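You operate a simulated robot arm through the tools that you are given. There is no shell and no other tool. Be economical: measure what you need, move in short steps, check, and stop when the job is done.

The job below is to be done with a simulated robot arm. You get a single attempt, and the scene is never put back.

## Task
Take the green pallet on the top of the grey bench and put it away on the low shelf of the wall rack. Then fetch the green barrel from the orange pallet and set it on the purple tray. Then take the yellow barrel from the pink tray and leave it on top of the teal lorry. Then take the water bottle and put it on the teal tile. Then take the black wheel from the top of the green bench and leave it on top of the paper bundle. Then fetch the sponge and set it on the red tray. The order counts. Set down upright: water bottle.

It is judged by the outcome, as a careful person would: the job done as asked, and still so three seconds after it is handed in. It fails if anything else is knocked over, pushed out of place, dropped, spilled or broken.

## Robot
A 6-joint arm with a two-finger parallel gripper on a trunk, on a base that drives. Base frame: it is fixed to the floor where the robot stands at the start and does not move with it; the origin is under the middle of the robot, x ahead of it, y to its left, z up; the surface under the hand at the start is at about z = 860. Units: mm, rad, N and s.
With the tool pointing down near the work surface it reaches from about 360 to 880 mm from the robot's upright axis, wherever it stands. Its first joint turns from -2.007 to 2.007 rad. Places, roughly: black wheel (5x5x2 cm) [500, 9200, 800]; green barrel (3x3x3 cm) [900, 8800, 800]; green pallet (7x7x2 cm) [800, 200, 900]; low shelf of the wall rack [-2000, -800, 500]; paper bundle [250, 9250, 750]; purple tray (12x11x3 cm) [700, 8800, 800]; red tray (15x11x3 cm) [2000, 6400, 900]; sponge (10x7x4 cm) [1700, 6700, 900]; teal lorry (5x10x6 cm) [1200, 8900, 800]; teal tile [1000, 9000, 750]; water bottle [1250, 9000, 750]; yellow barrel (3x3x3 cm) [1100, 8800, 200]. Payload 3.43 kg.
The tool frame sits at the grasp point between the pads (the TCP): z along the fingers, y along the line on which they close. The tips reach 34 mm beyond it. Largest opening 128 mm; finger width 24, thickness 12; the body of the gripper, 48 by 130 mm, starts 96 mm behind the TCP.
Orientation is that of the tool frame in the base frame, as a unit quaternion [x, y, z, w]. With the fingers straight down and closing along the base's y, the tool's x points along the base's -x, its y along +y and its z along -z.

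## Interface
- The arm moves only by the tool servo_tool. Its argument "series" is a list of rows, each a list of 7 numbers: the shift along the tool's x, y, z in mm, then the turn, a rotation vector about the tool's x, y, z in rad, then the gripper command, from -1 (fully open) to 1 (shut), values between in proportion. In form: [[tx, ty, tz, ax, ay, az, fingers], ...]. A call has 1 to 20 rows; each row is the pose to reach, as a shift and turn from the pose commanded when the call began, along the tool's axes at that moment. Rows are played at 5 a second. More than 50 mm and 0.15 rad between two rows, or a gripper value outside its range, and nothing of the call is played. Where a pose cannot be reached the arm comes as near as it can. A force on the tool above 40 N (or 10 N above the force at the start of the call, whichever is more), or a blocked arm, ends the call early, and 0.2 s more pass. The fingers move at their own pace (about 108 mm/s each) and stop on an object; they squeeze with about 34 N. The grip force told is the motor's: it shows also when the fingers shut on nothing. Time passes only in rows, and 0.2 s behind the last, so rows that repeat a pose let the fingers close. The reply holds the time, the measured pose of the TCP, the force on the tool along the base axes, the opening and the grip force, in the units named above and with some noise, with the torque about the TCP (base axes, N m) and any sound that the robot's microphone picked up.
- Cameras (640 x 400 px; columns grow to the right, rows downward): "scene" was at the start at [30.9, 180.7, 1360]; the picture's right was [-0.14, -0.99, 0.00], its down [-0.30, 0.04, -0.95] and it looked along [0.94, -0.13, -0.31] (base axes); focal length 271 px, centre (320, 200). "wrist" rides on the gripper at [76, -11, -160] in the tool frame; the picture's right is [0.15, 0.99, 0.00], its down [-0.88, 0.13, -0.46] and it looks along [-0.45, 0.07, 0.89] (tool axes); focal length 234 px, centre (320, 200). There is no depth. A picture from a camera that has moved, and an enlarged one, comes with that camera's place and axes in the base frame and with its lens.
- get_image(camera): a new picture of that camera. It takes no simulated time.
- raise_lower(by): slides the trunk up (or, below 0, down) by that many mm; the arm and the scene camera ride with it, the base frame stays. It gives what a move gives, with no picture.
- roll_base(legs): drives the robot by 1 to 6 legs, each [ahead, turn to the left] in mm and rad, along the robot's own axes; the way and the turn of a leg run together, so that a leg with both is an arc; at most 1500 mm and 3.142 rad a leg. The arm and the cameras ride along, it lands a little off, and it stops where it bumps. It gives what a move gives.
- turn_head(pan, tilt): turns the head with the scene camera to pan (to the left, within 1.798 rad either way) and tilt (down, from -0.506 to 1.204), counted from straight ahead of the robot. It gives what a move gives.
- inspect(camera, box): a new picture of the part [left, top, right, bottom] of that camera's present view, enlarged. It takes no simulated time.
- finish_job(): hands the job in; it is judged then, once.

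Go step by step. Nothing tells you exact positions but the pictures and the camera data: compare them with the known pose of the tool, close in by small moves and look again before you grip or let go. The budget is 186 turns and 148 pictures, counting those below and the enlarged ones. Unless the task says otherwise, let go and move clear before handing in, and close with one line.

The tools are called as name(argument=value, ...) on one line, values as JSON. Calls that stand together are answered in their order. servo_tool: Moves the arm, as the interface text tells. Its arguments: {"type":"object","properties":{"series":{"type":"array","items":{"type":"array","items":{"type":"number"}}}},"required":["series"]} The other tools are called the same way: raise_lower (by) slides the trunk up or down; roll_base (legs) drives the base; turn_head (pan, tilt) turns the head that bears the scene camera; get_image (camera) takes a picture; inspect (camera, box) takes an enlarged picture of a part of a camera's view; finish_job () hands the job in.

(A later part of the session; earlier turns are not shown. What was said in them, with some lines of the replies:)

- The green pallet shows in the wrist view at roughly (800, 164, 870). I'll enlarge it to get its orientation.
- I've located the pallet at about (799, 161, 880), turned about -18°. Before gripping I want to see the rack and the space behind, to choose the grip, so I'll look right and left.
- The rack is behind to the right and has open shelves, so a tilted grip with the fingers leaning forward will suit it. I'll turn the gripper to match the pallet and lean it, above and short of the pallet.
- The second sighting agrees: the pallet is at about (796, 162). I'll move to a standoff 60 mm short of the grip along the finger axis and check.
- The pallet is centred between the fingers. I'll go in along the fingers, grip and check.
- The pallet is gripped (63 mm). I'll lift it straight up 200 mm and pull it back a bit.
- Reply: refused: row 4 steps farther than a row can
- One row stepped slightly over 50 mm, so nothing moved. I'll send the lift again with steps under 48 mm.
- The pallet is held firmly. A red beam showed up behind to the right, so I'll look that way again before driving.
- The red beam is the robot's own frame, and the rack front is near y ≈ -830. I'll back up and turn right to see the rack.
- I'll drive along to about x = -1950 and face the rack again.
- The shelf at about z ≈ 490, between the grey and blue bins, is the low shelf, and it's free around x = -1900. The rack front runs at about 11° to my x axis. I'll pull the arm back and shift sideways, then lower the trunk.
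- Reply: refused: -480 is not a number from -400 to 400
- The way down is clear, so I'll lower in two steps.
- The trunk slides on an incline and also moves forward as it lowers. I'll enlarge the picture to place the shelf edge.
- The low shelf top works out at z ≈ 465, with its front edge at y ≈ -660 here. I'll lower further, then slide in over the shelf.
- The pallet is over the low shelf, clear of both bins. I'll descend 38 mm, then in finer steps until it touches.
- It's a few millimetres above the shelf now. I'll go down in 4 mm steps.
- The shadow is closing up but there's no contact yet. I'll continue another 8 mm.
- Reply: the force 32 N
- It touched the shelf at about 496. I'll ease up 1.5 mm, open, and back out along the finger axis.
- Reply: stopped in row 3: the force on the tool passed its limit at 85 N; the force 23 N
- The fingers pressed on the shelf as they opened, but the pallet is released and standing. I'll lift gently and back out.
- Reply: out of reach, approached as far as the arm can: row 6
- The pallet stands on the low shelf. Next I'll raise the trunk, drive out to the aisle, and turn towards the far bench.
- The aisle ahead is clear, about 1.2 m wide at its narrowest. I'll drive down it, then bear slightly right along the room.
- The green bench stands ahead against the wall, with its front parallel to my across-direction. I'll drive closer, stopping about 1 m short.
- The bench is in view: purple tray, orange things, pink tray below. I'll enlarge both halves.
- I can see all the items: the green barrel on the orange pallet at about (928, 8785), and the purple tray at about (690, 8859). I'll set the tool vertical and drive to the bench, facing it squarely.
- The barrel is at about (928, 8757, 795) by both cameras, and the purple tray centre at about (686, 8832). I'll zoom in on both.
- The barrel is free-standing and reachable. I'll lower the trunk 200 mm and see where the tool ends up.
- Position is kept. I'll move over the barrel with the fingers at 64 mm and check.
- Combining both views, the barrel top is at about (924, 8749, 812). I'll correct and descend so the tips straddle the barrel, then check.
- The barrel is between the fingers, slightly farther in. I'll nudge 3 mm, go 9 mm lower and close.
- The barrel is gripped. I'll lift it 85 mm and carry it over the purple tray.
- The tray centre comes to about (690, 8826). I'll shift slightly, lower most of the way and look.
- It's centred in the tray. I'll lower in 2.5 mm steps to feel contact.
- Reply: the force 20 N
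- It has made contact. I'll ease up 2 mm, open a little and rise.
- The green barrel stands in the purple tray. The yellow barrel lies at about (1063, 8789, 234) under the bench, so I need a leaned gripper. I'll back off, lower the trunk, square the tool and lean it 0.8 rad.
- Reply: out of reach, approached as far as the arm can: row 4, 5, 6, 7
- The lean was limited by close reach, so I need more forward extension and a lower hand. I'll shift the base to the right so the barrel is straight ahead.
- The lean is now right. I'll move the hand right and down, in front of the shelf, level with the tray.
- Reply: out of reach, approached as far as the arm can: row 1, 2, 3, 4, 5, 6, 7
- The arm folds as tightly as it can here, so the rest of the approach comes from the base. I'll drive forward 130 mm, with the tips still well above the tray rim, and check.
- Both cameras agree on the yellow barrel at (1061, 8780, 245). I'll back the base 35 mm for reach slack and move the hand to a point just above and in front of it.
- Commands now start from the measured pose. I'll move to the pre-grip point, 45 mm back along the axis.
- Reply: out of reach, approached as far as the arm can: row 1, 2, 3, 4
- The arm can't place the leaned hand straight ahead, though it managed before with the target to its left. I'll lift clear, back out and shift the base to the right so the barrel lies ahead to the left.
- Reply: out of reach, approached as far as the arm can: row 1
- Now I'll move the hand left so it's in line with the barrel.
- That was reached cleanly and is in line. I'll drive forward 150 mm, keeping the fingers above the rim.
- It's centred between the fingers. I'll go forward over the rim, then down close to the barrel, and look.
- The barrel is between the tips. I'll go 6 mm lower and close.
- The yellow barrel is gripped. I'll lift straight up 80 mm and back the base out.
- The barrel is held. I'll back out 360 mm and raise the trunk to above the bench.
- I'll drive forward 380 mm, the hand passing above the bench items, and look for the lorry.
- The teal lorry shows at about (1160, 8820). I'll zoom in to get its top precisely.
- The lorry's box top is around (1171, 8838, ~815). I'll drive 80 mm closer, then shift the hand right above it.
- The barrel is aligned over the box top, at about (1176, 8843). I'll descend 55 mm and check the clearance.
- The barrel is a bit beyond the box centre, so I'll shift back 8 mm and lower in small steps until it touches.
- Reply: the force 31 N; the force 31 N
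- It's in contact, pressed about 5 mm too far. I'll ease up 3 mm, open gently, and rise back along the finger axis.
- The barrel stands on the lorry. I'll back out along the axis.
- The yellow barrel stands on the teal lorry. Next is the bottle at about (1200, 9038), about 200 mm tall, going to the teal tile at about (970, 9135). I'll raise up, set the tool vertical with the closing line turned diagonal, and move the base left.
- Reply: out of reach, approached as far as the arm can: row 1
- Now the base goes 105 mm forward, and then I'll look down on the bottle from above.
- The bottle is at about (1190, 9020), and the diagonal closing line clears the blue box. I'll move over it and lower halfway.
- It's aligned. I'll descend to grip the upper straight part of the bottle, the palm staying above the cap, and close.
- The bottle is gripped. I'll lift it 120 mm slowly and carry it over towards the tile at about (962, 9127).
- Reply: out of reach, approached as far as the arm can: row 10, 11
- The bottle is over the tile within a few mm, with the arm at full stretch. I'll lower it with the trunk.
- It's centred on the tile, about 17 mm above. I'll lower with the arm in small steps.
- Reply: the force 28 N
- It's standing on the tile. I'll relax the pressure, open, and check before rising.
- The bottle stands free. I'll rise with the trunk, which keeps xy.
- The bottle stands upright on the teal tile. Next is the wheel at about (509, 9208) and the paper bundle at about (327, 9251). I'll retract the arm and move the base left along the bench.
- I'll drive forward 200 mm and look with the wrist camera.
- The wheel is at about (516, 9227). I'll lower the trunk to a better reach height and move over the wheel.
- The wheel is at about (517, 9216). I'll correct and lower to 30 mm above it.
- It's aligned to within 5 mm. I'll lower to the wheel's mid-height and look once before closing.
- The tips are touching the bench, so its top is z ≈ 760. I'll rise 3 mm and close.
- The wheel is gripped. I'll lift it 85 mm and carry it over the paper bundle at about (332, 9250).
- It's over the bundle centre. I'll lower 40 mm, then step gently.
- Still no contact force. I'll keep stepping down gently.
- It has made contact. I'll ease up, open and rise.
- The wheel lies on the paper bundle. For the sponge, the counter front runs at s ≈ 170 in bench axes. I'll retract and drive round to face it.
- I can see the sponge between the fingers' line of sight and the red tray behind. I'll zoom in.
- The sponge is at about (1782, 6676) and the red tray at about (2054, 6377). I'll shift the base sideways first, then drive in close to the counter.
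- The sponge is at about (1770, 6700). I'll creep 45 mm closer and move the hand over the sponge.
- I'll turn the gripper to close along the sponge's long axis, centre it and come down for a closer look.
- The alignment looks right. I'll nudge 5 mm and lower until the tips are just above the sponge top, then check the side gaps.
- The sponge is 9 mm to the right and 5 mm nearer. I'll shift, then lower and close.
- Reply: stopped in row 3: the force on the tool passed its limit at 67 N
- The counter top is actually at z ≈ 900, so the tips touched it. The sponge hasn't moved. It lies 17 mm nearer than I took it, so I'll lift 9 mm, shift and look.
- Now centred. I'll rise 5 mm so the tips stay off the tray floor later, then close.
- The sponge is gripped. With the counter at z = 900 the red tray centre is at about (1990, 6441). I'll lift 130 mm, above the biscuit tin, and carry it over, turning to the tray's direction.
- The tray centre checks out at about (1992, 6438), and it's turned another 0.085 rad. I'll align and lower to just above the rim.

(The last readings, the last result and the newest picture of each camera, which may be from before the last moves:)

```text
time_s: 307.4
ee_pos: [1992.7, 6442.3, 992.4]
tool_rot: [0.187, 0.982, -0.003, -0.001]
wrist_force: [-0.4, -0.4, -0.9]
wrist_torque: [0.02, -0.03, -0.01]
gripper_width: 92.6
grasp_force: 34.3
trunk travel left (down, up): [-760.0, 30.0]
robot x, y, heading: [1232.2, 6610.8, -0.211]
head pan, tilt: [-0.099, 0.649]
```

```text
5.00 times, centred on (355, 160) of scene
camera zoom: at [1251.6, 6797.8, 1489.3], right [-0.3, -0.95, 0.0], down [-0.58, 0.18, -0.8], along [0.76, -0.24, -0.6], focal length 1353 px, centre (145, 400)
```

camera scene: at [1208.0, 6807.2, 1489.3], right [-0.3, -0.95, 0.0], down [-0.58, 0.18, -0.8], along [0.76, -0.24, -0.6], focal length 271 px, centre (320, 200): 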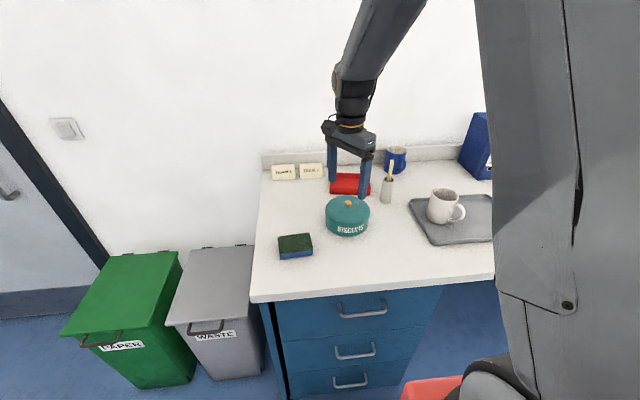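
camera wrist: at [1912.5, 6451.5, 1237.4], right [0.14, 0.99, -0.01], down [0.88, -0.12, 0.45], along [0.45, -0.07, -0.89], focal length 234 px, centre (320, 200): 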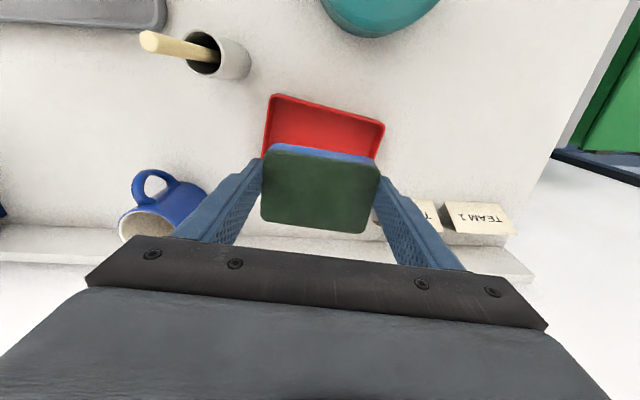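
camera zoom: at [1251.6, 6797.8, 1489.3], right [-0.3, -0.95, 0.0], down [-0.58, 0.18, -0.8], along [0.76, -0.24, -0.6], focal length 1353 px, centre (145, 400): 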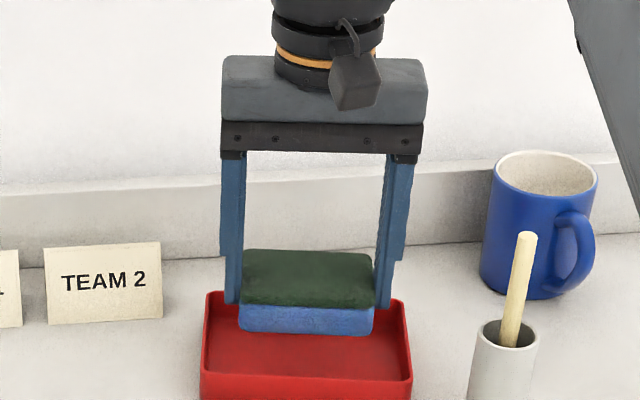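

It's aligned over the tray. I'll lower 34 mm, then touch down in small steps.

servo_tool(series=[[-1, -1, 12, 0, 0, 0, 1], [-1, -1, 24, 0, 0, 0, 1], [-1, -1, 33, 0, 0, 0, 1], [-1, -1, 33, 0, 0, 0, 1]])

servo_tool(series=[[0, 0, 2, 0, 0, 0, 1], [0, 0, 4, 0, 0, 0, 1], [0, 0, 4, 0, 0, 0, 1]])

inspect(camera="wrist", box=[200, 70, 440, 250])

```text
time_s: 308.4
ee_pos: [1993.7, 6440.4, 959.1]
tool_rot: [0.186, 0.983, -0.003, -0.002]
wrist_force: [0.1, -0.4, 0.1]
wrist_torque: [0.01, 0.02, 0.01]
gripper_width: 92.6
grasp_force: 34.0
trunk travel left (down, up): [-760.0, 30.0]
robot x, y, heading: [1231.2, 6614.7, -0.208]
head pan, tilt: [-0.099, 0.649]
```

```text
time_s: 309.2
ee_pos: [1994.5, 6440.9, 955.1]
tool_rot: [0.185, 0.983, -0.002, -0.001]
wrist_force: [-0.6, -0.2, -0.3]
wrist_torque: [0.02, 0.0, 0.01]
gripper_width: 92.5
grasp_force: 34.3
trunk travel left (down, up): [-760.0, 30.0]
robot x, y, heading: [1234.4, 6612.8, -0.208]
head pan, tilt: [-0.099, 0.649]
```

```text
2.22 times, centred on (320, 160) of wrist
camera zoom: at [1919.8, 6456.8, 1115.3], right [0.23, 0.97, -0.01], down [0.87, -0.2, 0.45], along [0.44, -0.11, -0.89], focal length 520 px, centre (320, 289)
```

zoom: 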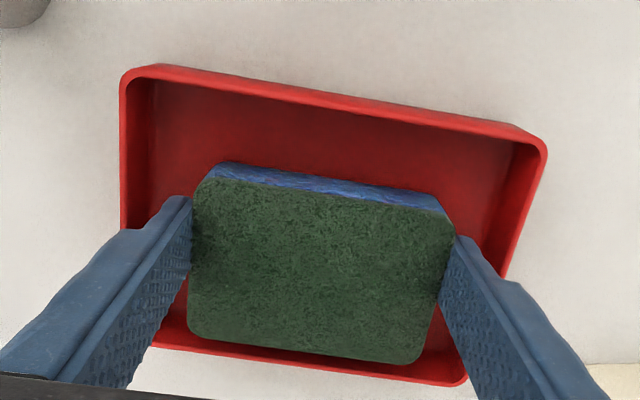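

It's inside the tray with clearance on both sides. I'll continue down to contact.

servo_tool(series=[[0, 0, 1.5, 0, 0, 0, 1], [0, 0, 3, 0, 0, 0, 1], [0, 0, 3, 0, 0, 0, 1]])

servo_tool(series=[[0, 0, 1.5, 0, 0, 0, 1], [0, 0, 3, 0, 0, 0, 1], [0, 0, 3, 0, 0, 0, 1]])

```text
time_s: 310.0
ee_pos: [1993.8, 6439.6, 952.1]
tool_rot: [0.185, 0.983, -0.002, -0.001]
wrist_force: [-0.3, 0.3, 0.5]
wrist_torque: [-0.01, 0.0, -0.03]
gripper_width: 92.6
grasp_force: 34.0
trunk travel left (down, up): [-760.0, 30.0]
robot x, y, heading: [1232.8, 6614.2, -0.209]
head pan, tilt: [-0.099, 0.649]
```

```text
time_s: 310.8
ee_pos: [1994.5, 6438.2, 950.4]
tool_rot: [0.185, 0.983, -0.004, 0.0]
wrist_force: [-1.9, 2.7, 10.3]
wrist_torque: [0.1, 0.07, -0.01]
gripper_width: 92.5
grasp_force: 34.2
trunk travel left (down, up): [-760.0, 30.0]
robot x, y, heading: [1234.2, 6612.4, -0.214]
head pan, tilt: [-0.099, 0.649]
```

It's in contact with the tray floor. I'll open only a few mm each side, then rise straight.

servo_tool(series=[[0, 0, -1, 0, 0, 0, 1], [0, 0, -1, 0, 0, 0, -0.5], [0, 0, -1, 0, 0, 0, -0.6], [0, 0, -1, 0, 0, 0, -0.6], [0, 0, -25, 0, 0, 0, -0.6], [0, 0, -65, 0, 0, 0, -0.6], [0, 0, -110, 0, 0, 0, -0.6], [0, 0, -110, 0, 0, 0, -0.6]])

get_image(camera="wrist")

get_image(camera="scene")

```text
time_s: 312.6
ee_pos: [1996.1, 6439.8, 1058.9]
tool_rot: [0.186, 0.983, -0.003, -0.001]
wrist_force: [-0.6, 0.9, 0.3]
wrist_torque: [-0.03, -0.02, 0.0]
gripper_width: 102.3
grasp_force: 0.0
trunk travel left (down, up): [-760.0, 30.0]
robot x, y, heading: [1234.2, 6610.7, -0.216]
head pan, tilt: [-0.099, 0.649]
```

```text
8 pictures are left
camera wrist: at [1921.4, 6456.0, 1219.3], right [0.23, 0.97, -0.01], down [0.87, -0.2, 0.45], along [0.44, -0.11, -0.89], focal length 234 px, centre (320, 200)
```

wrist: 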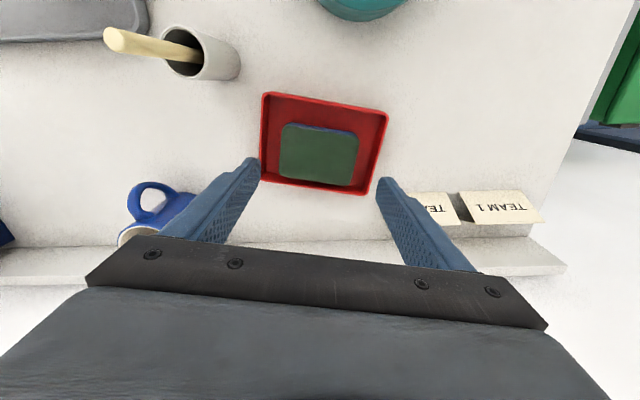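

```text
7 pictures are left
camera scene: at [1251.4, 6797.9, 1489.2], right [-0.3, -0.95, 0.0], down [-0.58, 0.18, -0.8], along [0.76, -0.24, -0.6], focal length 271 px, centre (320, 200)
```

scene: 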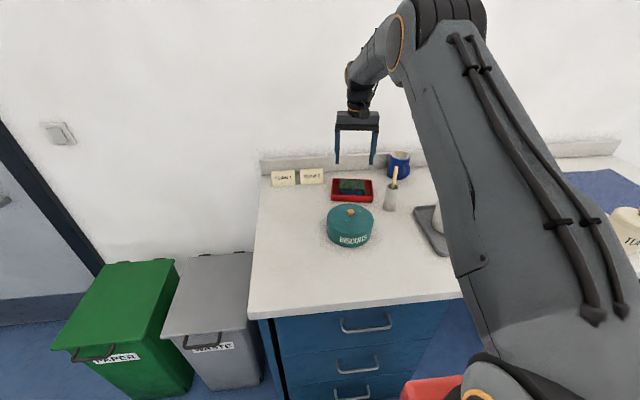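

The sponge lies in the red tray and nothing around it has moved. I'll back the base off to be clear and hand in.

roll_base(legs=[[-300, 0]])

finish_job()

```text
time_s: 314.6
ee_pos: [1705.3, 6497.2, 1058.7]
tool_rot: [0.19, 0.982, -0.003, -0.001]
wrist_force: [0.4, -0.2, 0.4]
wrist_torque: [0.03, 0.05, 0.01]
gripper_width: 102.4
grasp_force: 0.1
trunk travel left (down, up): [-760.0, 30.0]
robot x, y, heading: [941.9, 6675.7, -0.219]
head pan, tilt: [-0.099, 0.649]
```

```text
The job is handed in.
```

All six items were put where you asked, in order, and the water bottle was left upright on the teal tile. I took the shelf at about z = 465 mm as the rack's "low shelf", though there is one more shelf below it. The fingers briefly pressed on that shelf and on the sponge counter, and nothing looked disturbed in the pictures afterwards.
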